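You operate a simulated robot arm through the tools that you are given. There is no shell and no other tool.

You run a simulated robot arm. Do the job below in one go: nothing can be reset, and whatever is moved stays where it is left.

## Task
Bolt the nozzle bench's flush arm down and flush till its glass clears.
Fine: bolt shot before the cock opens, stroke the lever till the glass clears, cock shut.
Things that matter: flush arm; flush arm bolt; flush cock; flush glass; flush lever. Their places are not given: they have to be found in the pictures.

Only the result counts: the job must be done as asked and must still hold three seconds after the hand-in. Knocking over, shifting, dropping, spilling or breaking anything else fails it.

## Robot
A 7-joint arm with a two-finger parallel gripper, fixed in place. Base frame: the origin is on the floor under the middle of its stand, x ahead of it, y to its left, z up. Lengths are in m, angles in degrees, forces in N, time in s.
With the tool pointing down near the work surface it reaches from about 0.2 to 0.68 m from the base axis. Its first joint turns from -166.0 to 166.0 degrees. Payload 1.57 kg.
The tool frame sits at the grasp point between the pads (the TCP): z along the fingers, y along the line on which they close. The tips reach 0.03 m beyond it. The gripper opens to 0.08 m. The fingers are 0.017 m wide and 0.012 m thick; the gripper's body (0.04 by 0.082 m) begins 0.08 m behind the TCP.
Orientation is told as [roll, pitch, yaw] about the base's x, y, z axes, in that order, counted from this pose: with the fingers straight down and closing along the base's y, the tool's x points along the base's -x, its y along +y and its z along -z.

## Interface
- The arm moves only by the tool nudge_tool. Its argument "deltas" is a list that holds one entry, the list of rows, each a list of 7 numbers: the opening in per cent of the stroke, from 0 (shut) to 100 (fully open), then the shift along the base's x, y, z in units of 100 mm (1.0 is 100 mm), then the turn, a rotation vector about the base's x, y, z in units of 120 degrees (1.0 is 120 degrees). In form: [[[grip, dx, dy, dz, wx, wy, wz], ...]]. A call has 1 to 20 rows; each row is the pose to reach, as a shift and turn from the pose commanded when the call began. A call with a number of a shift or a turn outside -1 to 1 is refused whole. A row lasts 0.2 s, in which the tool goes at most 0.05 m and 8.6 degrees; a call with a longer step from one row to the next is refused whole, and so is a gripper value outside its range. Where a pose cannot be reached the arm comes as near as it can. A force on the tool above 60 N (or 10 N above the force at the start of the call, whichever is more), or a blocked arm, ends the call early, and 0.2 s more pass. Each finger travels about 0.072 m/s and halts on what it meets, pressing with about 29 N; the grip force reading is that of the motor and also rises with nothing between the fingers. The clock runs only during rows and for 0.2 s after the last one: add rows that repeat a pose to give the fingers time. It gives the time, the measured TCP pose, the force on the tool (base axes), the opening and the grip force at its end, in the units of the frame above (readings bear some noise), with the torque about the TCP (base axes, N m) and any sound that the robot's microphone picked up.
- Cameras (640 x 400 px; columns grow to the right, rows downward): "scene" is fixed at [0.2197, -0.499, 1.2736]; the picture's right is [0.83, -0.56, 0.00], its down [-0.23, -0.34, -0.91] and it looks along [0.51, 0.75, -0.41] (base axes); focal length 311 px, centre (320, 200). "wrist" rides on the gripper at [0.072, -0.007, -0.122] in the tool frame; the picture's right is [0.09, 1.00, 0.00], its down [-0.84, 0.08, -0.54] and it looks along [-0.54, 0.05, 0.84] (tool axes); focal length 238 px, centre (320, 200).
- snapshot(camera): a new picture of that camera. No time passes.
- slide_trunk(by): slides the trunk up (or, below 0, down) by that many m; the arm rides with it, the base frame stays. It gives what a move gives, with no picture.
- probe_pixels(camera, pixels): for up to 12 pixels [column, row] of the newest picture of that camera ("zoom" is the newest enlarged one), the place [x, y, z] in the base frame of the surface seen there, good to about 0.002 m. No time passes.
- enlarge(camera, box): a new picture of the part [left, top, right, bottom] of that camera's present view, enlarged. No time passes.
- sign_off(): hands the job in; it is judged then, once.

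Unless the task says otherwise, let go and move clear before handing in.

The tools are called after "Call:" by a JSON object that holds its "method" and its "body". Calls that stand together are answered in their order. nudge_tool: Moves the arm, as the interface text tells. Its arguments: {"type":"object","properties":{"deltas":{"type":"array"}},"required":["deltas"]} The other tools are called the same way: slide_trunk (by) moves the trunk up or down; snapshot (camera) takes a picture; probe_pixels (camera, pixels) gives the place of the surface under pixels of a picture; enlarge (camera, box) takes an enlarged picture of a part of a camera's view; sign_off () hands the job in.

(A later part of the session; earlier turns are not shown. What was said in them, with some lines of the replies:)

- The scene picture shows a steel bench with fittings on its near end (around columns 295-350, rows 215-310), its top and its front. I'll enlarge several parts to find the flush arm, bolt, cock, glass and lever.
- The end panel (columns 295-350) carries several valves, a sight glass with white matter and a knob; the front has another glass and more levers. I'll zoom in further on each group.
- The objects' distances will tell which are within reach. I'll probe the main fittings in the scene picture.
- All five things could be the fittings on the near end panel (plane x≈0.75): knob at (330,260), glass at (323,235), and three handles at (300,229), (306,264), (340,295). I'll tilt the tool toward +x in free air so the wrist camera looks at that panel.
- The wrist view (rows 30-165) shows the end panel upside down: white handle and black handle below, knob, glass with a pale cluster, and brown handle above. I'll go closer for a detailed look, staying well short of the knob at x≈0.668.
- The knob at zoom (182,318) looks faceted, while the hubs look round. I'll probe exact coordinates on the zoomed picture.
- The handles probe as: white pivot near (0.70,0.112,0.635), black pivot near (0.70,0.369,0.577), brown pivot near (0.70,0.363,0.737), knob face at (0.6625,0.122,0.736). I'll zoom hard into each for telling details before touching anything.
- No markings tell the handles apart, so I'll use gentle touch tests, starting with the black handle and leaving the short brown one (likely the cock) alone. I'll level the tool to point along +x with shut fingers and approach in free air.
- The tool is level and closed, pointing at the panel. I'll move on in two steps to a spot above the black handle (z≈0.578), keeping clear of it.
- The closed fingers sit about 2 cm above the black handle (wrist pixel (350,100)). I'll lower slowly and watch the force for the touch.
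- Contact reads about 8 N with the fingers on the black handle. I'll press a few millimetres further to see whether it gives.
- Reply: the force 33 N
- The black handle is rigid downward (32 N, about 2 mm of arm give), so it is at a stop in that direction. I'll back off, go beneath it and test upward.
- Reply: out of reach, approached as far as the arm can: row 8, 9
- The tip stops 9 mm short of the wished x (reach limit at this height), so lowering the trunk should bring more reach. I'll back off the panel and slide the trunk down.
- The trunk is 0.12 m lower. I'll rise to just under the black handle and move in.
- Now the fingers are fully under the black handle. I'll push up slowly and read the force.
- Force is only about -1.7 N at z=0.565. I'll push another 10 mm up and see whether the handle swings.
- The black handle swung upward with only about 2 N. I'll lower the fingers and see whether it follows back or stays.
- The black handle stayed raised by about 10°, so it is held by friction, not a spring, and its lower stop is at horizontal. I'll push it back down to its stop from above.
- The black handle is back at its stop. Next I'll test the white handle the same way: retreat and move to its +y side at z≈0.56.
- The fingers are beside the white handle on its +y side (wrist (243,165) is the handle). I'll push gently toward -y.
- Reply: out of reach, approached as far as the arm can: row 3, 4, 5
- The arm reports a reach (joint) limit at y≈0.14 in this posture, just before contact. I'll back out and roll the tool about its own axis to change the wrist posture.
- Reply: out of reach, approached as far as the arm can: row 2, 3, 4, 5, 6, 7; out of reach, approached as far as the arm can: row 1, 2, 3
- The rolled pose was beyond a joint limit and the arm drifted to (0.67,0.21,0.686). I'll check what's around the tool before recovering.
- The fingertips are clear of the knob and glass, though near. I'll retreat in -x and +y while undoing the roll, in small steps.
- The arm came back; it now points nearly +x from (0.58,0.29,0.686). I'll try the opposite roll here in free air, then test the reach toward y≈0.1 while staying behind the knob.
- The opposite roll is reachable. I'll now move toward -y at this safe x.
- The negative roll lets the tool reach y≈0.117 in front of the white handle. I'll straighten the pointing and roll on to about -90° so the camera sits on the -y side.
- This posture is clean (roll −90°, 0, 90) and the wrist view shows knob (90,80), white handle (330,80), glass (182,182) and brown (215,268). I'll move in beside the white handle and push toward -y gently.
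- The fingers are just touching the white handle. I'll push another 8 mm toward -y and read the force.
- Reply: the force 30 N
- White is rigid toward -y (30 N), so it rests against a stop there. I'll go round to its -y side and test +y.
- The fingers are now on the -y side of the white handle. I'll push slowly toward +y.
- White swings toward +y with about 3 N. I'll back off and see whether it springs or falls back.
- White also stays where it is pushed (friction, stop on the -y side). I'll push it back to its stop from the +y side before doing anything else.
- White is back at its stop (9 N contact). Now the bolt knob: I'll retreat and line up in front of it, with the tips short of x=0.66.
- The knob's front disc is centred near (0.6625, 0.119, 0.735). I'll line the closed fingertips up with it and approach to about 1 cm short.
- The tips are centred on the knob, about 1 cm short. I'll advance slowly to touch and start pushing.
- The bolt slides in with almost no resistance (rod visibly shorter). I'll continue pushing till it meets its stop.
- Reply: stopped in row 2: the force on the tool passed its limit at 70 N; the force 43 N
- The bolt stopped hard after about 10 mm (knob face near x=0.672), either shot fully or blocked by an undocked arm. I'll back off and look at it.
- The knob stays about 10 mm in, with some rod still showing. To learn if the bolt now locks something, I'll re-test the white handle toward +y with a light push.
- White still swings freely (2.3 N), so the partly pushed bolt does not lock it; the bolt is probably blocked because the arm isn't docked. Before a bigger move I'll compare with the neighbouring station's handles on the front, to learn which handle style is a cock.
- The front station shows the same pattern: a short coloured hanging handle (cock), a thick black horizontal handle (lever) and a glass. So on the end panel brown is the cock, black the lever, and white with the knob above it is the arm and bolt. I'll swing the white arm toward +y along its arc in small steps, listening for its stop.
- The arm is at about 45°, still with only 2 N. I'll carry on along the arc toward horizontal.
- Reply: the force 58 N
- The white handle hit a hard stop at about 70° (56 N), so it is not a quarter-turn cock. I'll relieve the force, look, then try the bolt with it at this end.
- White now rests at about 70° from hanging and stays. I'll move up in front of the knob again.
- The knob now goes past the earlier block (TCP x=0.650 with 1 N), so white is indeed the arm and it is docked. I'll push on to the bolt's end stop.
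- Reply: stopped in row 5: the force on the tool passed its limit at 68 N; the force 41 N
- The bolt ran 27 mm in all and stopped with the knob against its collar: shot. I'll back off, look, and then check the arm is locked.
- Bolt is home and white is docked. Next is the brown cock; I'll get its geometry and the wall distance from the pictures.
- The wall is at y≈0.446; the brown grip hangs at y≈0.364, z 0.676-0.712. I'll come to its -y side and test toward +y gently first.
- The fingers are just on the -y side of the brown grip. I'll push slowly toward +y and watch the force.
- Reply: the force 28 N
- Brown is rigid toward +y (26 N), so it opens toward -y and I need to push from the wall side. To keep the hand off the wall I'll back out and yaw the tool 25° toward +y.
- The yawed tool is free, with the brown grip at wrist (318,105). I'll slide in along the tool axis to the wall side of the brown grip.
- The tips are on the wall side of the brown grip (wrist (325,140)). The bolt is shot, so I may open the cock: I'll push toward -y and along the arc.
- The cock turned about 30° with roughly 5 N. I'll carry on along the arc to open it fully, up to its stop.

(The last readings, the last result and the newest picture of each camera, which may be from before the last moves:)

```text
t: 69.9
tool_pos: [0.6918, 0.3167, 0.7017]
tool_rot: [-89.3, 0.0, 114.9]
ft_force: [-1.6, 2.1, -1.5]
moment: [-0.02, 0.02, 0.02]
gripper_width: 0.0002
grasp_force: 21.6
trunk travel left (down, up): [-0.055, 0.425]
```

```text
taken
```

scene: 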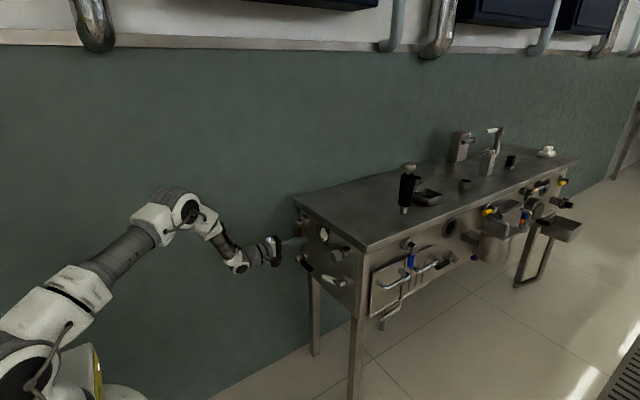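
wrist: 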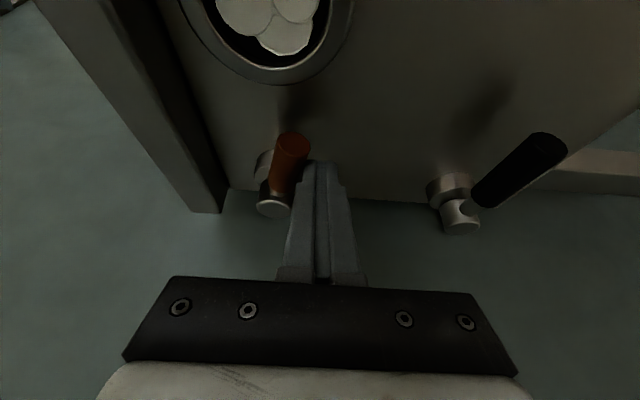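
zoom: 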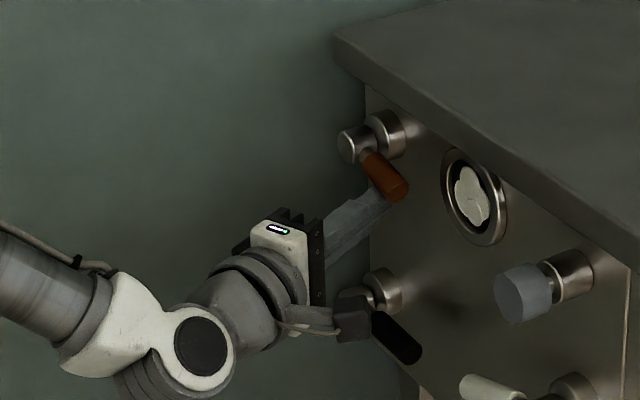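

The cock is at about 75°. I'll push up further until it meets its stop.

Call:
{"method": "nudge_tool", "body": {"deltas": [[[0, 0, -0.05, 0.06, 0, 0, 0], [0, 0, -0.09, 0.12, 0, 0, 0], [0, 0, -0.09, 0.15, 0, 0, 0], [0, 0, -0.09, 0.18, 0, 0, 0], [0, 0, -0.09, 0.18, 0, 0, 0]]]}}

Call:
{"method": "enlarge", "body": {"camera": "scene", "box": [240, 190, 340, 280]}}

```text
t: 71.1
tool_pos: [0.6942, 0.3073, 0.7162]
tool_rot: [-88.9, 0.0, 115.1]
ft_force: [0.4, 1.3, -25.7]
moment: [-0.3, 0.59, 0.04]
gripper_width: 0.0001
grasp_force: 21.2
trunk travel left (down, up): [-0.055, 0.425]
```

```text
4.44 times, centred on (290, 235) of scene
```

zoom: 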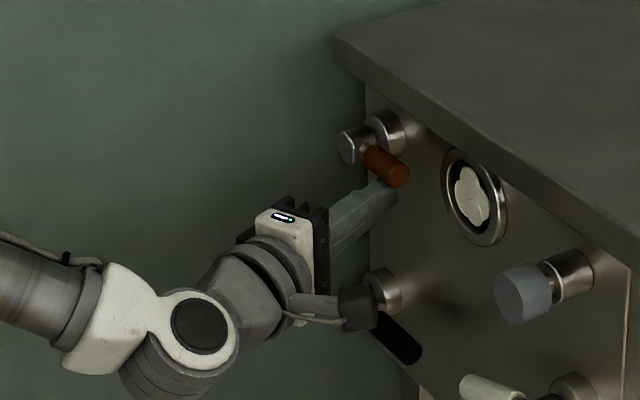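

The cock is open at its stop (about 90°, grip now horizontal). I'll back away along the tool axis and square the tool up again.

Call:
{"method": "nudge_tool", "body": {"deltas": [[[0, 0, 0, -0.12, 0, 0, 0], [0, 0, 0, -0.2, 0, 0, 0], [0, -0.4, -0.187, -0.2, 0, 0, 0], [0, -0.8, -0.374, -0.2, 0, 0, 0], [0, -1.0, -0.374, -0.3, 0, 0, -0.069], [0, -1.0, -0.3, -0.5, 0, 0, -0.138], [0, -1.0, -0.2, -0.8, 0, 0, -0.209], [0, -1.0, -0.2, -0.8, 0, 0, -0.209]]]}}

Call:
{"method": "snapshot", "body": {"camera": "wrist"}}

Call:
{"method": "enlarge", "body": {"camera": "scene", "box": [270, 200, 370, 290]}}

```text
t: 72.9
tool_pos: [0.5926, 0.2887, 0.6402]
tool_rot: [-89.3, 0.0, 89.8]
ft_force: [-0.7, -0.7, 0.2]
moment: [0.03, 0.0, 0.01]
gripper_width: 0.0
grasp_force: 21.4
trunk travel left (down, up): [-0.055, 0.425]
```

```text
taken
```

wrist: 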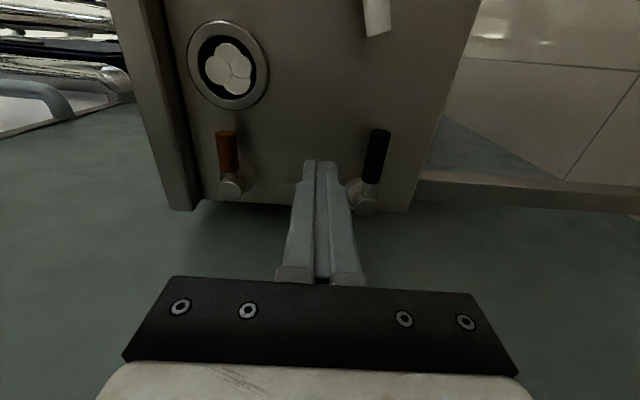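

```text
4.44 times, centred on (320, 245) of scene
```

zoom: 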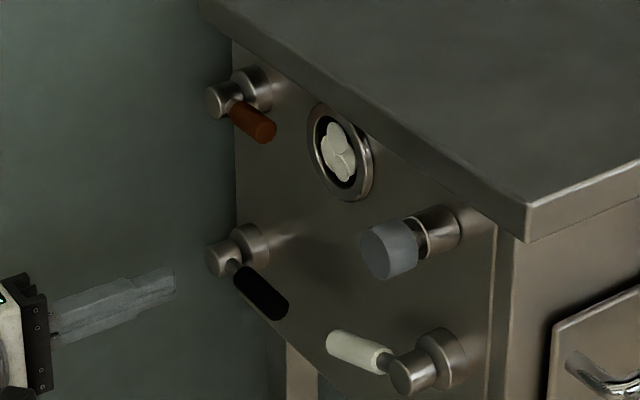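

Cock is horizontal (open), glass still cloudy. I'll test in free air whether the wrist can roll a further -70°, so I can grip the black lever and swing with it; the gripper opens meanwhile.

Call:
{"method": "nudge_tool", "body": {"deltas": [[[10, -0.1, 0, 0, -0.065, 0, 0], [20, -0.1, 0, 0, -0.13, 0, 0], [30, -0.1, 0, 0, -0.195, 0, 0], [40, -0.1, 0, 0, -0.26, 0, 0], [50, -0.1, 0, 0, -0.325, 0, 0], [60, -0.1, 0, 0, -0.39, 0, 0], [60, -0.1, 0, 0, -0.455, 0, 0], [60, -0.1, 0, 0, -0.52, 0, 0], [60, -0.1, 0, 0, -0.585, 0, 0], [60, -0.1, 0, 0, -0.585, 0, 0]]]}}

```text
t: 75.1
tool_pos: [0.5826, 0.2879, 0.642]
tool_rot: [-89.2, 70.3, 90.1]
ft_force: [-0.7, -0.5, 0.4]
moment: [0.02, 0.0, 0.0]
gripper_width: 0.048
grasp_force: 0.0
trunk travel left (down, up): [-0.055, 0.425]
```

The roll to -160° is reachable. I'll roll back and line the open fingers up with the black lever (one finger above, one below), still short of it.

Call:
{"method": "nudge_tool", "body": {"deltas": [[[60, 0, 0.02, -0.08, 0.065, 0, 0], [60, 0, 0.04, -0.16, 0.13, 0, 0], [60, 0.02, 0.06, -0.24, 0.195, 0, 0], [60, 0.05, 0.08, -0.32, 0.26, 0, 0], [60, 0.1, 0.1, -0.4, 0.325, 0, 0], [60, 0.15, 0.12, -0.48, 0.39, 0, 0], [60, 0.2, 0.14, -0.56, 0.455, 0, 0], [60, 0.3, 0.16, -0.64, 0.52, 0, 0], [60, 0.3, 0.16, -0.65, 0.585, 0, 0], [60, 0.3, 0.16, -0.65, 0.585, 0, 0]]]}}

Call:
{"method": "snapshot", "body": {"camera": "wrist"}}

Call:
{"method": "enlarge", "body": {"camera": "wrist", "box": [280, 100, 420, 230]}}

```text
t: 77.3
tool_pos: [0.6125, 0.304, 0.576]
tool_rot: [-89.2, -0.2, 90.0]
ft_force: [0.0, -0.2, -0.1]
moment: [-0.01, -0.02, 0.0]
gripper_width: 0.0478
grasp_force: 0.1
trunk travel left (down, up): [-0.055, 0.425]
```

```text
taken
```

wrist: 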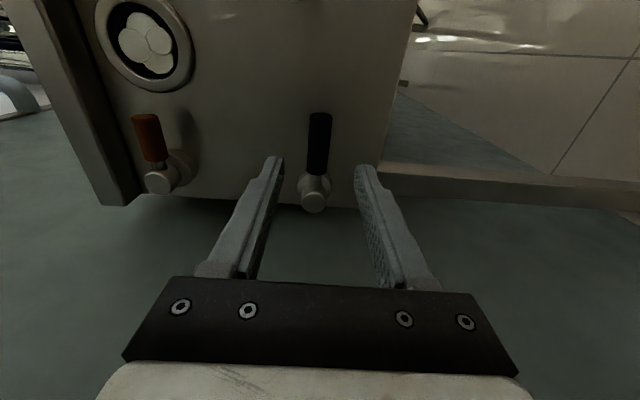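

```text
3.08 times, centred on (350, 165) of wrist
```

zoom: 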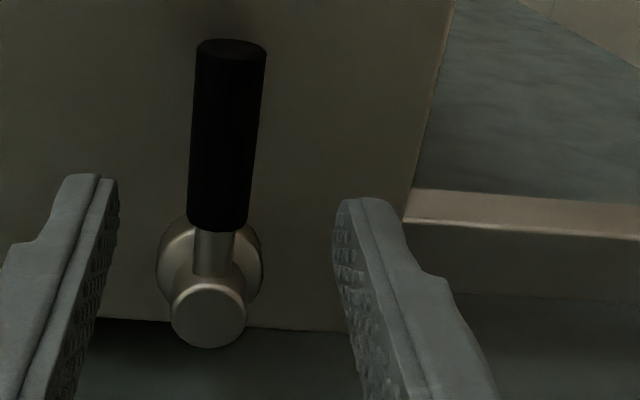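

The black lever lies centred between the open fingers. I'll slide forward over it and look before closing.

Call:
{"method": "nudge_tool", "body": {"deltas": [[[60, 0.3, 0, 0, 0, 0, 0], [60, 0.6, 0, 0, 0, 0, 0], [60, 0.86, 0, 0, 0, 0, 0], [60, 0.86, 0, 0, 0, 0, 0]]]}}

Call:
{"method": "snapshot", "body": {"camera": "wrist"}}

Call:
{"method": "enlarge", "body": {"camera": "scene", "box": [270, 210, 350, 290]}}

```text
t: 78.3
tool_pos: [0.6988, 0.3048, 0.5754]
tool_rot: [-89.3, 0.0, 90.1]
ft_force: [-0.2, -0.1, -0.5]
moment: [-0.02, 0.01, -0.01]
gripper_width: 0.048
grasp_force: 0.0
trunk travel left (down, up): [-0.055, 0.425]
```

```text
taken
```

wrist: 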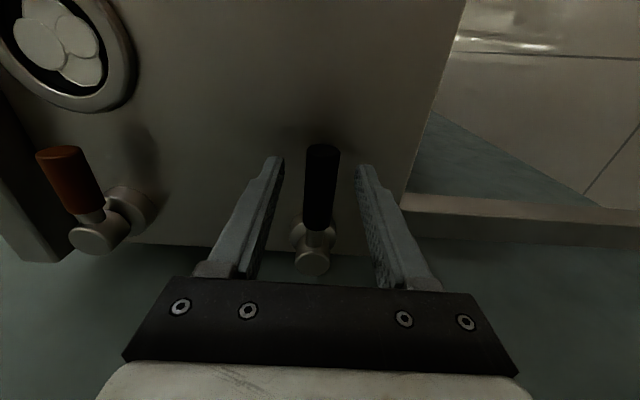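

```text
5.00 times, centred on (310, 250) of scene
```

zoom: 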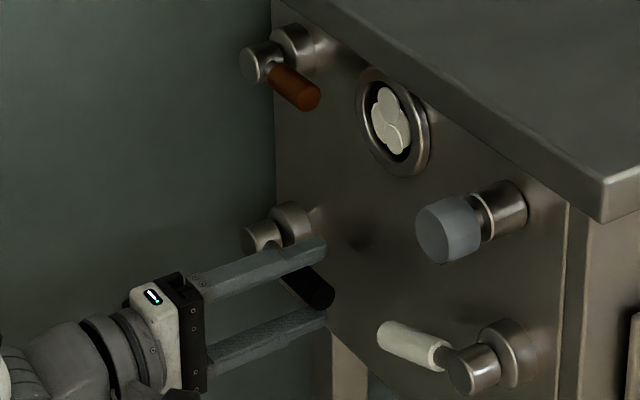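

The fingers straddle the black lever properly. I'll close on it gently.

Call:
{"method": "nudge_tool", "body": {"deltas": [[[30, 0, 0, 0, 0, 0, 0], [25, 0, 0, 0, 0, 0, 0], [0, 0, 0, 0, 0, 0, 0], [0, 0, 0, 0, 0, 0, 0]]]}}

Call:
{"method": "snapshot", "body": {"camera": "wrist"}}

```text
t: 79.3
tool_pos: [0.6993, 0.3034, 0.5748]
tool_rot: [-89.3, 0.0, 90.1]
ft_force: [1.6, -0.4, -2.7]
moment: [-0.09, 0.05, 0.04]
gripper_width: 0.0209
grasp_force: 33.8
trunk travel left (down, up): [-0.055, 0.425]
```

```text
taken
```

wrist: 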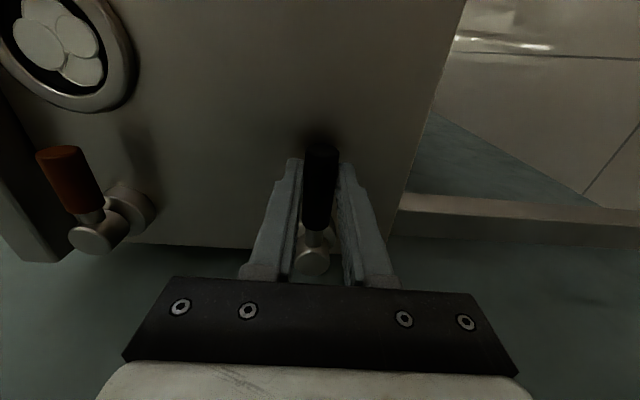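

The lever is gripped (width 21 mm). I'll swing it up about its pivot (y≈0.368, z≈0.575), first by 30°, and check forces.

Call:
{"method": "nudge_tool", "body": {"deltas": [[[0, 0, 0.0055, 0.084, -0.0625, 0, 0], [0, 0, 0.022, 0.167, -0.125, 0, 0], [0, 0, 0.049, 0.247, -0.1875, 0, 0], [0, 0, 0.0865, 0.323, -0.25, 0, 0], [0, 0, 0.0865, 0.323, -0.25, 0, 0]]]}}

Call:
{"method": "enlarge", "body": {"camera": "scene", "box": [270, 210, 350, 290]}}

```text
t: 80.5
tool_pos: [0.6989, 0.3142, 0.6104]
tool_rot: [-89.5, 30.0, 90.0]
ft_force: [-0.1, 3.7, 3.8]
moment: [0.36, -0.05, 0.17]
gripper_width: 0.0205
grasp_force: 34.2
trunk travel left (down, up): [-0.055, 0.425]
```

```text
5.00 times, centred on (310, 250) of scene
```

zoom: 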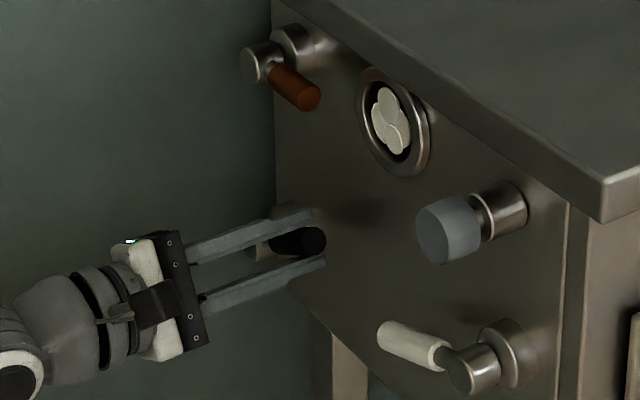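

The lever follows well with small forces. I'll keep swinging up toward its upper stop.

Call:
{"method": "nudge_tool", "body": {"deltas": [[[0, 0, 0.047, 0.07, -0.0625, 0, 0], [0, 0, 0.1025, 0.134, -0.125, 0, 0], [0, 0, 0.1665, 0.19, -0.1875, 0, 0], [0, 0, 0.1665, 0.19, -0.1875, 0, 0]]]}}

Call:
{"method": "enlarge", "body": {"camera": "scene", "box": [270, 210, 350, 290]}}

```text
t: 81.5
tool_pos: [0.699, 0.326, 0.6239]
tool_rot: [-88.9, 52.7, 90.0]
ft_force: [-4.3, -11.3, -4.4]
moment: [0.68, 0.11, -0.2]
gripper_width: 0.0227
grasp_force: 35.0
trunk travel left (down, up): [-0.055, 0.425]
```

```text
5.00 times, centred on (310, 250) of scene
```

zoom: 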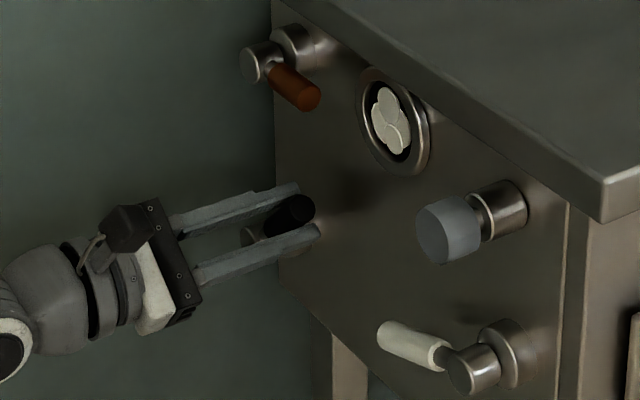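

Force rises at about 50° (11 N, 0.7 N m): the lever's upper stop. Now I'll bring it down the whole way, completing one stroke, and check the glass.

Call:
{"method": "nudge_tool", "body": {"deltas": [[[0, 0, -0.064, -0.056, 0.0625, 0, 0], [0, 0, -0.1195, -0.12, 0.125, 0, 0], [0, 0, -0.1665, -0.19, 0.1875, 0, 0], [0, 0, -0.204, -0.266, 0.25, 0, 0], [0, 0, -0.231, -0.346, 0.3125, 0, 0], [0, 0, -0.2475, -0.429, 0.375, 0, 0], [0, 0, -0.253, -0.513, 0.4375, 0, 0], [0, 0, -0.253, -0.525, 0.4475, 0, 0], [0, 0, -0.253, -0.525, 0.4475, 0, 0]]]}}

Call:
{"method": "enlarge", "body": {"camera": "scene", "box": [270, 210, 350, 290]}}

```text
t: 83.5
tool_pos: [0.6992, 0.3059, 0.5744]
tool_rot: [-89.2, -1.3, 90.1]
ft_force: [1.7, 13.1, 0.8]
moment: [-0.52, -0.04, 0.64]
gripper_width: 0.0206
grasp_force: 33.9
trunk travel left (down, up): [-0.055, 0.425]
```

```text
5.00 times, centred on (310, 250) of scene
```

zoom: 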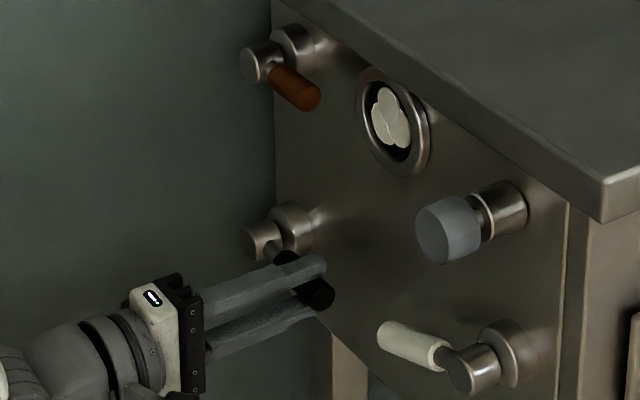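

One stroke is done and the glass pattern looks slightly changed. I'll zoom on the glass.

Call:
{"method": "enlarge", "body": {"camera": "scene", "box": [310, 218, 336, 250]}}

Call:
{"method": "snapshot", "body": {"camera": "wrist"}}

```text
12.50 times, centred on (323, 234) of scene
```

zoom: 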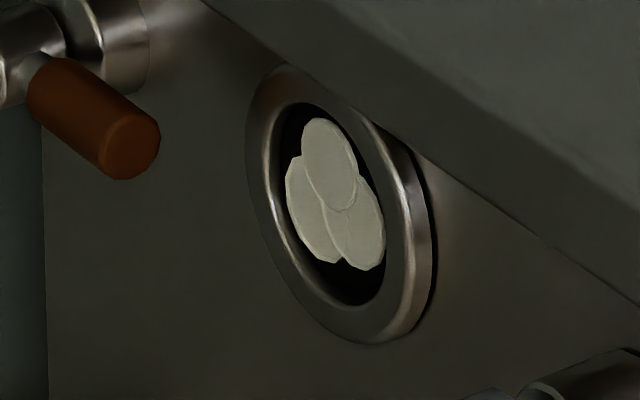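

```text
taken
```

wrist: 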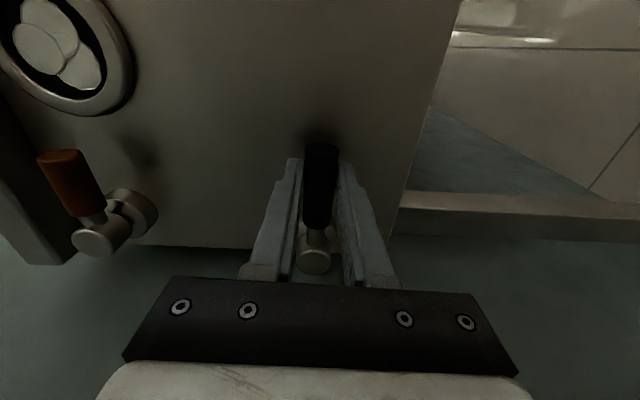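

The glass went from four blobs to three, so each full stroke clears some. I'll do the next full up-and-down stroke in one call.

Call:
{"method": "nudge_tool", "body": {"deltas": [[[0, 0, 0.0055, 0.096, -0.0725, 0, 0], [0, 0, 0.022, 0.179, -0.135, 0, 0], [0, 0, 0.049, 0.259, -0.1975, 0, 0], [0, 0, 0.0865, 0.335, -0.26, 0, 0], [0, 0, 0.1335, 0.405, -0.3225, 0, 0], [0, 0, 0.189, 0.469, -0.385, 0, 0], [0, 0, 0.2395, 0.514, -0.435, 0, 0], [0, 0, 0.2395, 0.514, -0.435, 0, 0], [0, 0, 0.189, 0.469, -0.385, 0, 0], [0, 0, 0.1335, 0.405, -0.3225, 0, 0], [0, 0, 0.0865, 0.335, -0.26, 0, 0], [0, 0, 0.049, 0.259, -0.1975, 0, 0], [0, 0, 0.022, 0.179, -0.135, 0, 0], [0, 0, 0.0055, 0.096, -0.0725, 0, 0], [0, 0, 0, 0.012, -0.01, 0, 0], [0, 0, 0, 0, 0, 0, 0], [0, 0, 0, 0, 0, 0, 0]]]}}

Call:
{"method": "enlarge", "body": {"camera": "scene", "box": [310, 218, 336, 250]}}

Call:
{"method": "enlarge", "body": {"camera": "scene", "box": [270, 210, 350, 290]}}

```text
refused: row 1 steps farther than a row can; nothing moved
```

```text
12.50 times, centred on (323, 234) of scene
```

zoom: 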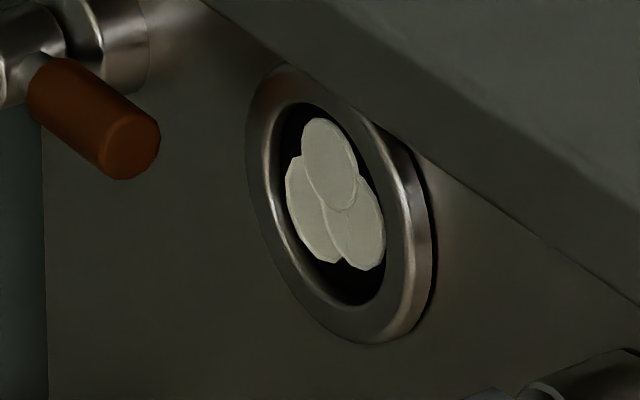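

```text
5.00 times, centred on (310, 250) of scene
```

zoom: 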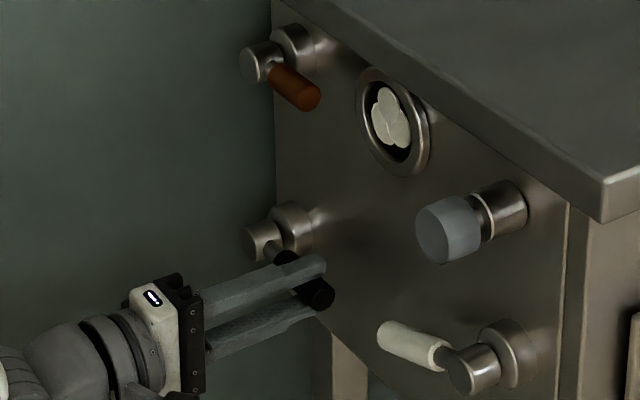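

The call was refused because its first row turned 8.7°, just over the limit; nothing moved and the glass still shows three blobs. I'll resend the stroke with an extra small first row.

Call:
{"method": "nudge_tool", "body": {"deltas": [[[0, 0, 0.0, 0.012, -0.01, 0, 0], [0, 0, 0.0055, 0.096, -0.0725, 0, 0], [0, 0, 0.022, 0.179, -0.135, 0, 0], [0, 0, 0.049, 0.259, -0.1975, 0, 0], [0, 0, 0.0865, 0.335, -0.26, 0, 0], [0, 0, 0.1335, 0.405, -0.3225, 0, 0], [0, 0, 0.189, 0.469, -0.385, 0, 0], [0, 0, 0.2395, 0.514, -0.435, 0, 0], [0, 0, 0.2395, 0.514, -0.435, 0, 0], [0, 0, 0.189, 0.469, -0.385, 0, 0], [0, 0, 0.1335, 0.405, -0.3225, 0, 0], [0, 0, 0.0865, 0.335, -0.26, 0, 0], [0, 0, 0.049, 0.259, -0.1975, 0, 0], [0, 0, 0.022, 0.179, -0.135, 0, 0], [0, 0, 0.0055, 0.096, -0.0725, 0, 0], [0, 0, 0, 0.012, -0.01, 0, 0], [0, 0, 0, 0, 0, 0, 0], [0, 0, 0, 0, 0, 0, 0]]]}}

Call:
{"method": "enlarge", "body": {"camera": "scene", "box": [310, 218, 336, 250]}}

Call:
{"method": "enlarge", "body": {"camera": "scene", "box": [270, 210, 350, 290]}}

```text
t: 87.3
tool_pos: [0.6994, 0.3044, 0.574]
tool_rot: [-89.4, -1.3, 90.2]
ft_force: [8.2, 8.3, 2.9]
moment: [-0.5, -0.02, 0.38]
gripper_width: 0.0206
grasp_force: 34.1
trunk travel left (down, up): [-0.055, 0.425]
```

```text
12.50 times, centred on (323, 234) of scene
```

zoom: 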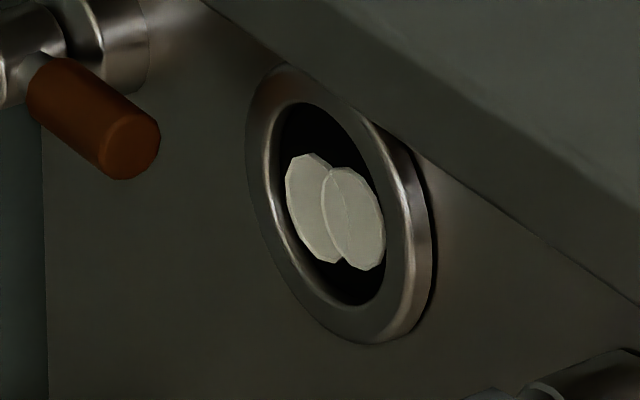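

```text
5.00 times, centred on (310, 250) of scene
```

zoom: 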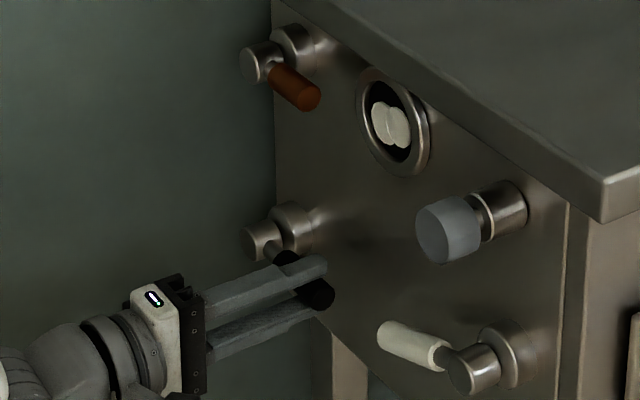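

The second stroke left two blobs in the glass (zoom (315,210) and (352,220)). I'll do the third stroke the same way.

Call:
{"method": "nudge_tool", "body": {"deltas": [[[0, 0, 0.0, 0.012, -0.01, 0, 0], [0, 0, 0.0055, 0.096, -0.0725, 0, 0], [0, 0, 0.022, 0.179, -0.135, 0, 0], [0, 0, 0.049, 0.259, -0.1975, 0, 0], [0, 0, 0.0865, 0.335, -0.26, 0, 0], [0, 0, 0.1335, 0.405, -0.3225, 0, 0], [0, 0, 0.189, 0.469, -0.385, 0, 0], [0, 0, 0.2395, 0.514, -0.435, 0, 0], [0, 0, 0.2395, 0.514, -0.435, 0, 0], [0, 0, 0.189, 0.469, -0.385, 0, 0], [0, 0, 0.1335, 0.405, -0.3225, 0, 0], [0, 0, 0.0865, 0.335, -0.26, 0, 0], [0, 0, 0.049, 0.259, -0.1975, 0, 0], [0, 0, 0.022, 0.179, -0.135, 0, 0], [0, 0, 0.0055, 0.096, -0.0725, 0, 0], [0, 0, 0, 0.012, -0.01, 0, 0], [0, 0, 0, 0, 0, 0, 0], [0, 0, 0, 0, 0, 0, 0]]]}}

Call:
{"method": "enlarge", "body": {"camera": "scene", "box": [310, 218, 336, 250]}}

Call:
{"method": "enlarge", "body": {"camera": "scene", "box": [270, 210, 350, 290]}}

```text
t: 91.1
tool_pos: [0.6993, 0.3053, 0.5752]
tool_rot: [-89.3, -1.3, 90.1]
ft_force: [6.9, 8.1, 3.0]
moment: [-0.49, -0.1, 0.45]
gripper_width: 0.0205
grasp_force: 34.0
trunk travel left (down, up): [-0.055, 0.425]
```

```text
12.50 times, centred on (323, 234) of scene
```

zoom: 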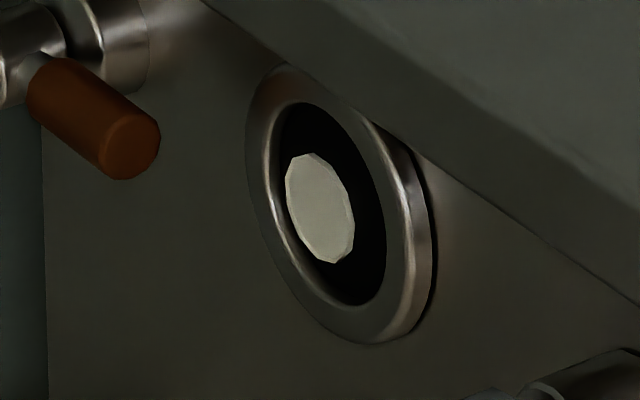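

```text
5.00 times, centred on (310, 250) of scene
```

zoom: 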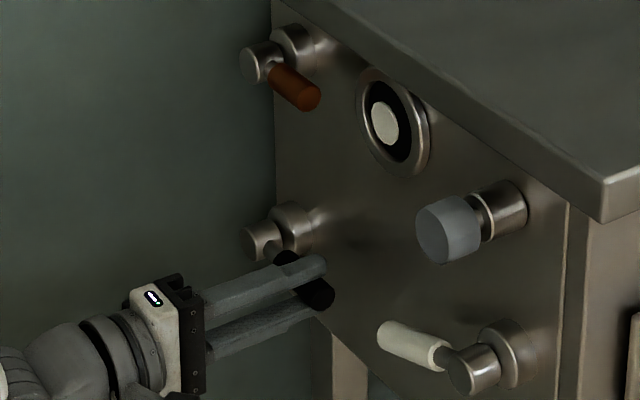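

One blob is left (zoom (320,210)). A fourth stroke should clear the glass.

Call:
{"method": "nudge_tool", "body": {"deltas": [[[0, 0, 0.0, 0.012, -0.01, 0, 0], [0, 0, 0.0055, 0.096, -0.0725, 0, 0], [0, 0, 0.022, 0.179, -0.135, 0, 0], [0, 0, 0.049, 0.259, -0.1975, 0, 0], [0, 0, 0.0865, 0.335, -0.26, 0, 0], [0, 0, 0.1335, 0.405, -0.3225, 0, 0], [0, 0, 0.189, 0.469, -0.385, 0, 0], [0, 0, 0.2395, 0.514, -0.435, 0, 0], [0, 0, 0.2395, 0.514, -0.435, 0, 0], [0, 0, 0.189, 0.469, -0.385, 0, 0], [0, 0, 0.1335, 0.405, -0.3225, 0, 0], [0, 0, 0.0865, 0.335, -0.26, 0, 0], [0, 0, 0.049, 0.259, -0.1975, 0, 0], [0, 0, 0.022, 0.179, -0.135, 0, 0], [0, 0, 0.0055, 0.096, -0.0725, 0, 0], [0, 0, 0, 0.012, -0.01, 0, 0], [0, 0, 0, 0, 0, 0, 0], [0, 0, 0, 0, 0, 0, 0]]]}}

Call:
{"method": "enlarge", "body": {"camera": "scene", "box": [310, 218, 336, 250]}}

Call:
{"method": "enlarge", "body": {"camera": "scene", "box": [270, 210, 350, 290]}}

```text
t: 94.9
tool_pos: [0.6985, 0.3056, 0.5754]
tool_rot: [-89.4, -1.3, 90.1]
ft_force: [11.1, 16.1, 0.9]
moment: [-0.47, -0.01, 0.54]
gripper_width: 0.0205
grasp_force: 34.1
trunk travel left (down, up): [-0.055, 0.425]
```

```text
12.50 times, centred on (323, 234) of scene
```

zoom: 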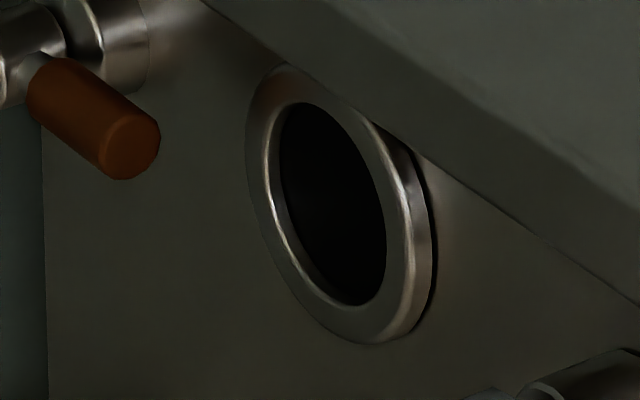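

```text
5.00 times, centred on (310, 250) of scene
```

zoom: 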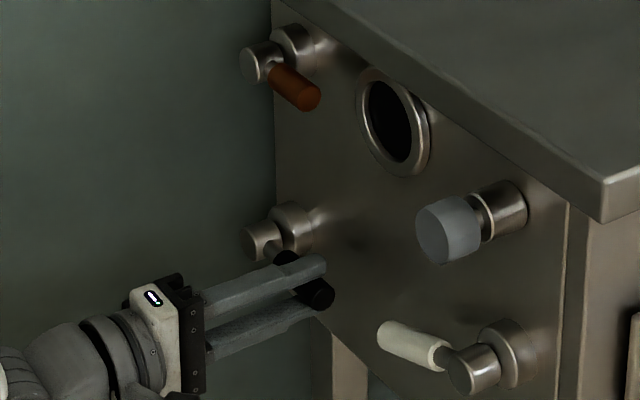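

The glass is clear. I'll open the fingers, leave the lever at its rest and back straight out.

Call:
{"method": "nudge_tool", "body": {"deltas": [[[30, 0, 0, 0.01, 0, 0, 0], [45, 0, 0, 0.01, 0, 0, 0], [60, 0, 0, 0.01, 0, 0, 0], [60, 0, 0, 0.01, 0, 0, 0], [60, -0.35, 0, 0.01, 0, 0, 0], [60, -0.7, 0, 0.01, 0, 0, 0], [60, -1.0, 0, 0.01, 0, 0, 0], [60, -1.0, 0, 0.01, 0, 0, 0]]]}}

Call:
{"method": "enlarge", "body": {"camera": "scene", "box": [270, 200, 370, 300]}}

Call:
{"method": "snapshot", "body": {"camera": "wrist"}}

```text
t: 96.7
tool_pos: [0.5973, 0.3052, 0.5759]
tool_rot: [-89.2, -1.3, 90.0]
ft_force: [0.2, 0.4, 0.3]
moment: [0.0, 0.0, 0.01]
gripper_width: 0.0478
grasp_force: 0.1
trunk travel left (down, up): [-0.055, 0.425]
```

```text
4.00 times, centred on (320, 250) of scene
```

zoom: 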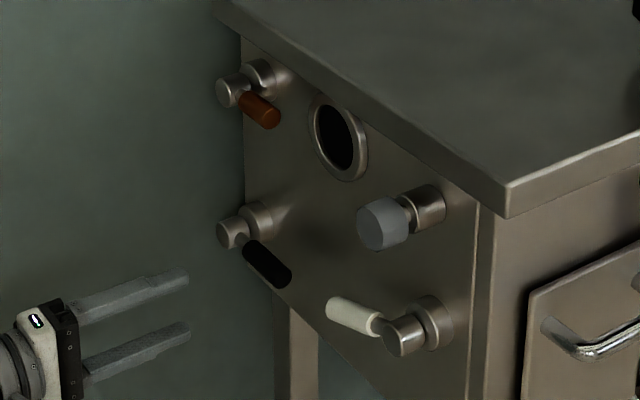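

```text
taken
```

wrist: 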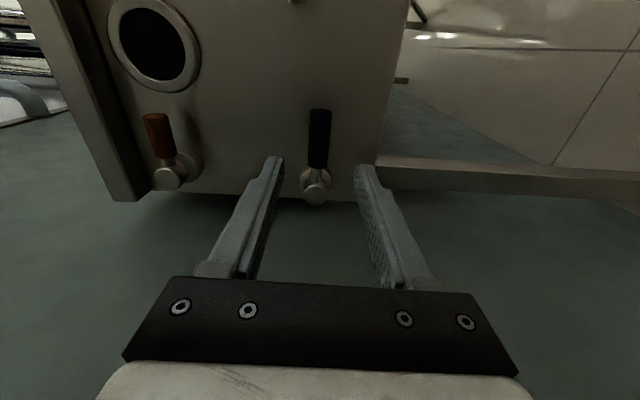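

Lever is at rest, bolt in, glass clear. Now I must shut the brown cock by pushing it down from above, so I'll measure the room under the bench top's lip.

Call:
{"method": "snapshot", "body": {"camera": "scene"}}

Call:
{"method": "probe_pixels", "body": {"camera": "scene", "pixels": [[366, 246], [366, 249], [366, 252], [366, 254], [312, 211], [312, 213], [312, 215], [302, 204], [302, 206], [302, 208], [302, 210], [306, 225]]}}

Call:
{"method": "nudge_tool", "body": {"deltas": [[[40, 0, 0.05, 0.4, 0, 0, 0], [20, 0, 0.1, 0.8, 0, 0, 0], [0, 0, 0.13, 1.0, 0.01, 0, 0], [0, 0, 0.13, 1.0, 0.01, 0, 0]]]}}

Call:
{"method": "snapshot", "body": {"camera": "wrist"}}

Call:
{"method": "probe_pixels", "body": {"camera": "wrist", "pixels": [[120, 60], [100, 60], [85, 60], [110, 120], [95, 120], [160, 130], [130, 120], [140, 60]]}}

```text
taken
```

scene: 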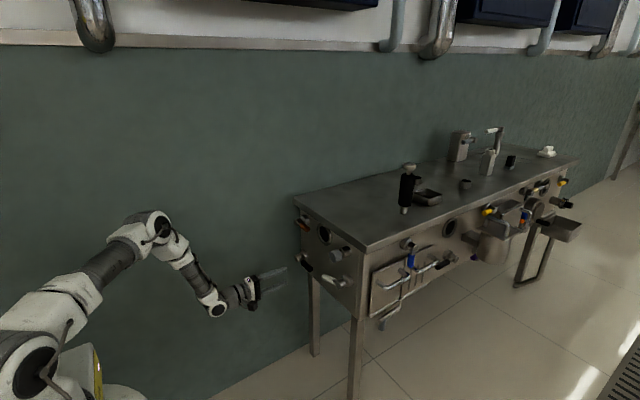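

```text
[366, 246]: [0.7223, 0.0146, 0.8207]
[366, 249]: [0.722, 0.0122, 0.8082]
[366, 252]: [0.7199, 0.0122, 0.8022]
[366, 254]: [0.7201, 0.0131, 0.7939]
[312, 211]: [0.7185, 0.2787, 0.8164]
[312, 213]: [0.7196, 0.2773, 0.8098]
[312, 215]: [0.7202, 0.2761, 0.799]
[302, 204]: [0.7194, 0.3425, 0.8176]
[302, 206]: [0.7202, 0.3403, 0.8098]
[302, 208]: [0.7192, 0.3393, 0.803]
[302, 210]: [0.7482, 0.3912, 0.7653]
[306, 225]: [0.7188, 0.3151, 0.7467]
```

```text
t: 97.7
tool_pos: [0.5982, 0.3184, 0.6759]
tool_rot: [-89.3, -2.4, 90.1]
ft_force: [-0.4, -1.2, -0.4]
moment: [0.02, 0.04, 0.01]
gripper_width: 0.0
grasp_force: 21.3
trunk travel left (down, up): [-0.055, 0.425]
```

```text
taken
```

wrist: 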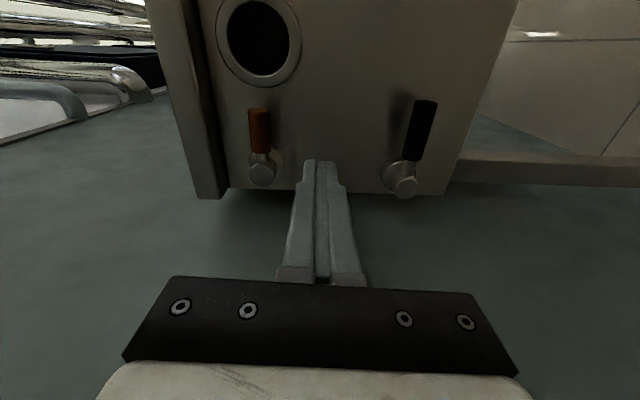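

```text
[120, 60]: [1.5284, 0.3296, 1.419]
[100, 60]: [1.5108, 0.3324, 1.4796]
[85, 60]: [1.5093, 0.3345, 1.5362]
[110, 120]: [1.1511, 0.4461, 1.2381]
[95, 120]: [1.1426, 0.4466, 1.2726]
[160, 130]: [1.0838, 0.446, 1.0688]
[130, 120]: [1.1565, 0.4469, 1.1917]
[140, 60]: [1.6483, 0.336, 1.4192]
```

The lip is at x=0.72, underside z≈0.793, and the brown grip's top is at z≈0.747, so the shut fingers (±12 mm) fit at z≈0.767. I'll go up behind and then slide in above the grip.

Call:
{"method": "nudge_tool", "body": {"deltas": [[[0, 0, 0, 0.45, -0.01, 0, 0], [0, 0, 0, 0.91, -0.02, 0, 0], [0, 0.4, 0, 0.91, -0.02, 0, 0], [0, 0.7, 0, 0.91, -0.02, 0, 0], [0, 0.93, 0, 0.91, -0.02, 0, 0], [0, 0.93, 0, 0.91, -0.02, 0, 0]]]}}

Call:
{"method": "snapshot", "body": {"camera": "wrist"}}

Call:
{"method": "enlarge", "body": {"camera": "scene", "box": [270, 190, 350, 270]}}

```text
t: 99.1
tool_pos: [0.6917, 0.3168, 0.7655]
tool_rot: [-89.4, 0.0, 90.1]
ft_force: [0.2, -0.4, 0.3]
moment: [-0.02, -0.03, -0.04]
gripper_width: 0.0002
grasp_force: 20.6
trunk travel left (down, up): [-0.055, 0.425]
```

```text
taken
```

wrist: 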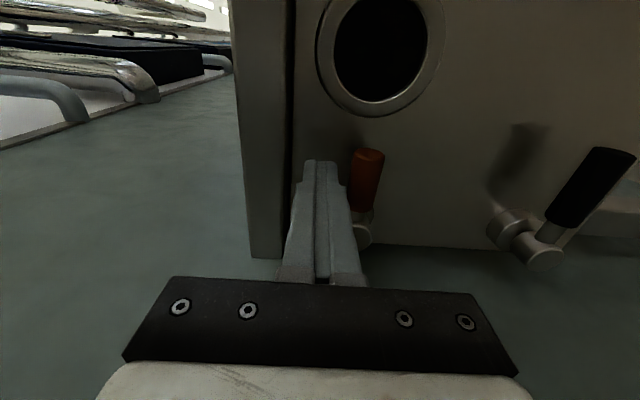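

```text
5.00 times, centred on (310, 230) of scene
```

zoom: 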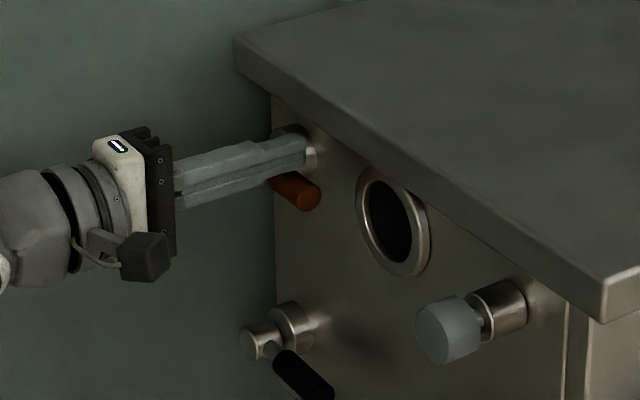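

The fingers lie just above the horizontal brown grip. I'll push it down along its arc toward hanging.

Call:
{"method": "nudge_tool", "body": {"deltas": [[[0, 0, 0, -0.075, 0, 0, 0], [0, 0, -0.027, -0.128, 0, 0, 0], [0, 0, -0.048, -0.181, 0, 0, 0], [0, 0, -0.06, -0.244, 0, 0, 0], [0, 0, -0.066, -0.307, 0, 0, 0], [0, 0, -0.058, -0.374, 0, 0, 0], [0, 0, -0.045, -0.441, 0, 0, 0], [0, 0, -0.045, -0.441, 0, 0, 0]]]}}

Call:
{"method": "enlarge", "body": {"camera": "scene", "box": [270, 190, 350, 270]}}

```text
t: 100.9
tool_pos: [0.6914, 0.3119, 0.7215]
tool_rot: [-89.1, 0.0, 90.1]
ft_force: [1.1, -0.5, 1.0]
moment: [0.02, -0.05, -0.03]
gripper_width: 0.0
grasp_force: 21.3
trunk travel left (down, up): [-0.055, 0.425]
```

```text
5.00 times, centred on (310, 230) of scene
```

zoom: 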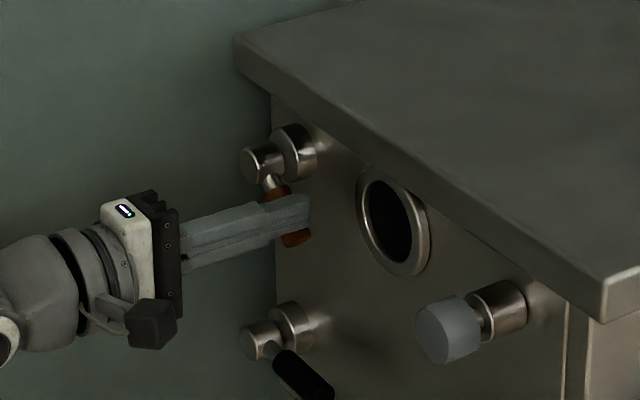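

The cock is past half shut. I'll continue pushing it down and toward +y to its shut stop.

Call:
{"method": "nudge_tool", "body": {"deltas": [[[0, 0, 0.028, -0.067, 0, 0, 0], [0, 0, 0.063, -0.13, 0, 0, 0], [0, 0, 0.112, -0.188, 0, 0, 0], [0, 0, 0.168, -0.238, 0, 0, 0], [0, 0, 0.235, -0.279, 0, 0, 0], [0, 0, 0.305, -0.309, 0, 0, 0], [0, 0, 0.345, -0.325, 0, 0, 0], [0, 0, 0.37, -0.325, 0, 0, 0], [0, 0, 0.37, -0.325, 0, 0, 0]]]}}

Call:
{"method": "enlarge", "body": {"camera": "scene", "box": [270, 190, 350, 270]}}

```text
t: 102.9
tool_pos: [0.6914, 0.3459, 0.6891]
tool_rot: [-89.1, 0.0, 89.8]
ft_force: [-8.6, -21.5, -0.6]
moment: [-0.02, -0.1, -0.46]
gripper_width: 0.0
grasp_force: 21.1
trunk travel left (down, up): [-0.055, 0.425]
```

```text
5.00 times, centred on (310, 230) of scene
```

zoom: 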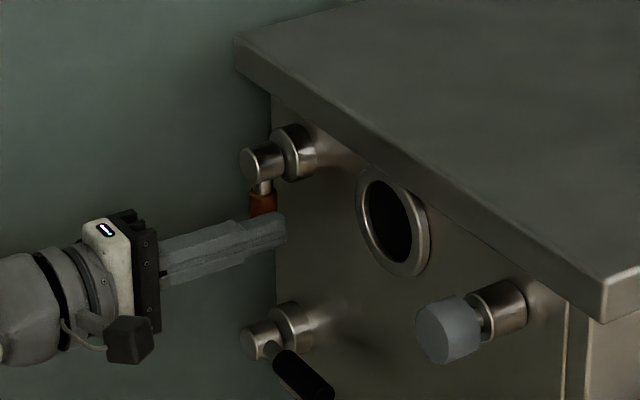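

The cock is hard against its shut stop (21 N at the same y as before). I'll release toward -y, back out clear and check everything.

Call:
{"method": "nudge_tool", "body": {"deltas": [[[0, 0, -0.1, 0, 0, 0, 0], [0, 0, -0.2, 0, 0, 0, 0], [0, -0.4, -0.2, 0, 0, 0, 0], [0, -0.8, -0.2, 0, 0, 0, 0], [0, -1.0, -0.2, 0, 0, 0, 0], [0, -1.0, -0.2, 0, 0, 0, 0]]]}}

Call:
{"method": "nudge_tool", "body": {"deltas": [[[0, -0.4, 0, 0, 0, 0, 0], [0, -0.8, 0, 0, 0, 0, 0], [0, -1.0, 0, 0, 0, 0, 0], [0, -1.0, 0, 0, 0, 0, 0]]]}}

Call:
{"method": "snapshot", "body": {"camera": "scene"}}

Call:
{"method": "enlarge", "body": {"camera": "scene", "box": [285, 205, 375, 315]}}

Call:
{"method": "snapshot", "body": {"camera": "wrist"}}

```text
t: 104.3
tool_pos: [0.5906, 0.3294, 0.6916]
tool_rot: [-89.3, 0.0, 89.9]
ft_force: [-0.5, 0.4, 0.4]
moment: [-0.03, 0.01, 0.0]
gripper_width: 0.0
grasp_force: 21.1
trunk travel left (down, up): [-0.055, 0.425]
```

```text
t: 105.3
tool_pos: [0.4932, 0.3295, 0.6915]
tool_rot: [-89.4, 0.1, 90.0]
ft_force: [1.0, 0.1, -0.4]
moment: [0.0, -0.01, -0.03]
gripper_width: 0.0001
grasp_force: 21.3
trunk travel left (down, up): [-0.055, 0.425]
```

```text
taken
```

scene: 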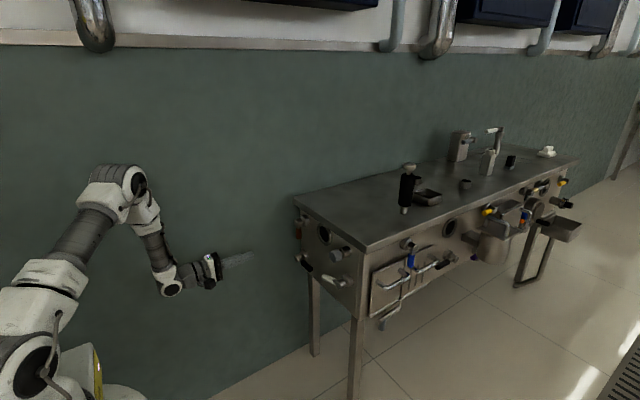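

```text
3.64 times, centred on (330, 260) of scene
```

zoom: 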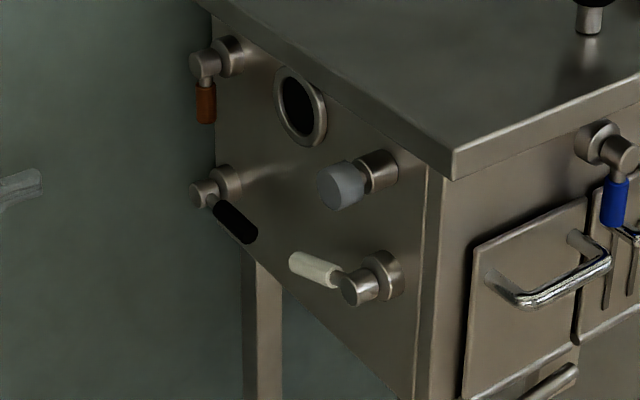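

```text
taken
```

wrist: 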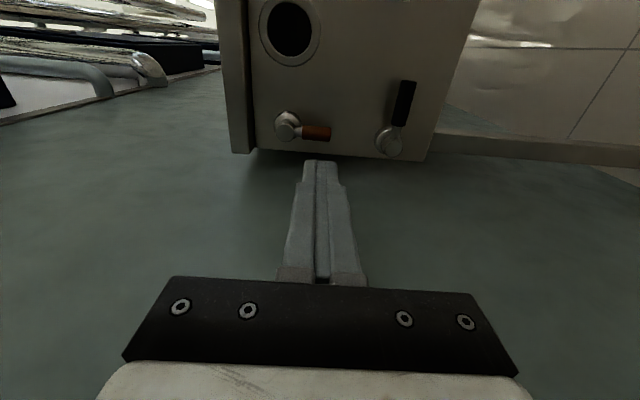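

All readings and pictures agree: the brown cock hangs shut, the black lever is at rest, the glass at (323,235) is dark and clear, the white arm is docked and the knob is in. The tool is about 20 cm clear of the panel, so I'll hand in.

Call:
{"method": "sign_off", "body": {}}

```text
The job is handed in.
```

The flush arm is bolted down, the glass is clear and the cock is shut. I've handed the job in, but no verdict has come back yet.

- **Arm and bolt:** I swung the white-handled arm about 70° to its stop. The grey knob had jammed about 10 mm in beforehand. It then ran in about 27 mm in all to a hard stop, before I touched the cock to open it. I didn't push on the arm afterwards to confirm it was locked.
- **Flush:** I opened the brown cock a quarter turn. Four full strokes of the black lever took the glass from four pale blobs to none, one blob per stroke.
- **Finish:** The cock is back against its shut stop, the lever is at rest, and the tool is about 20 cm clear of the panel.

None of the handles were marked, so I worked out which was which by light pushes and by comparing with the station on the front of the bench. Before shooting the bolt I pushed the white and black handles about 10° and put them back. I left the brown one alone until the bolt was home.

While trying a wrist roll the arm hit a joint limit and drifted close to the knob and glass. The pictures and force readings showed no contact, and I backed it out.
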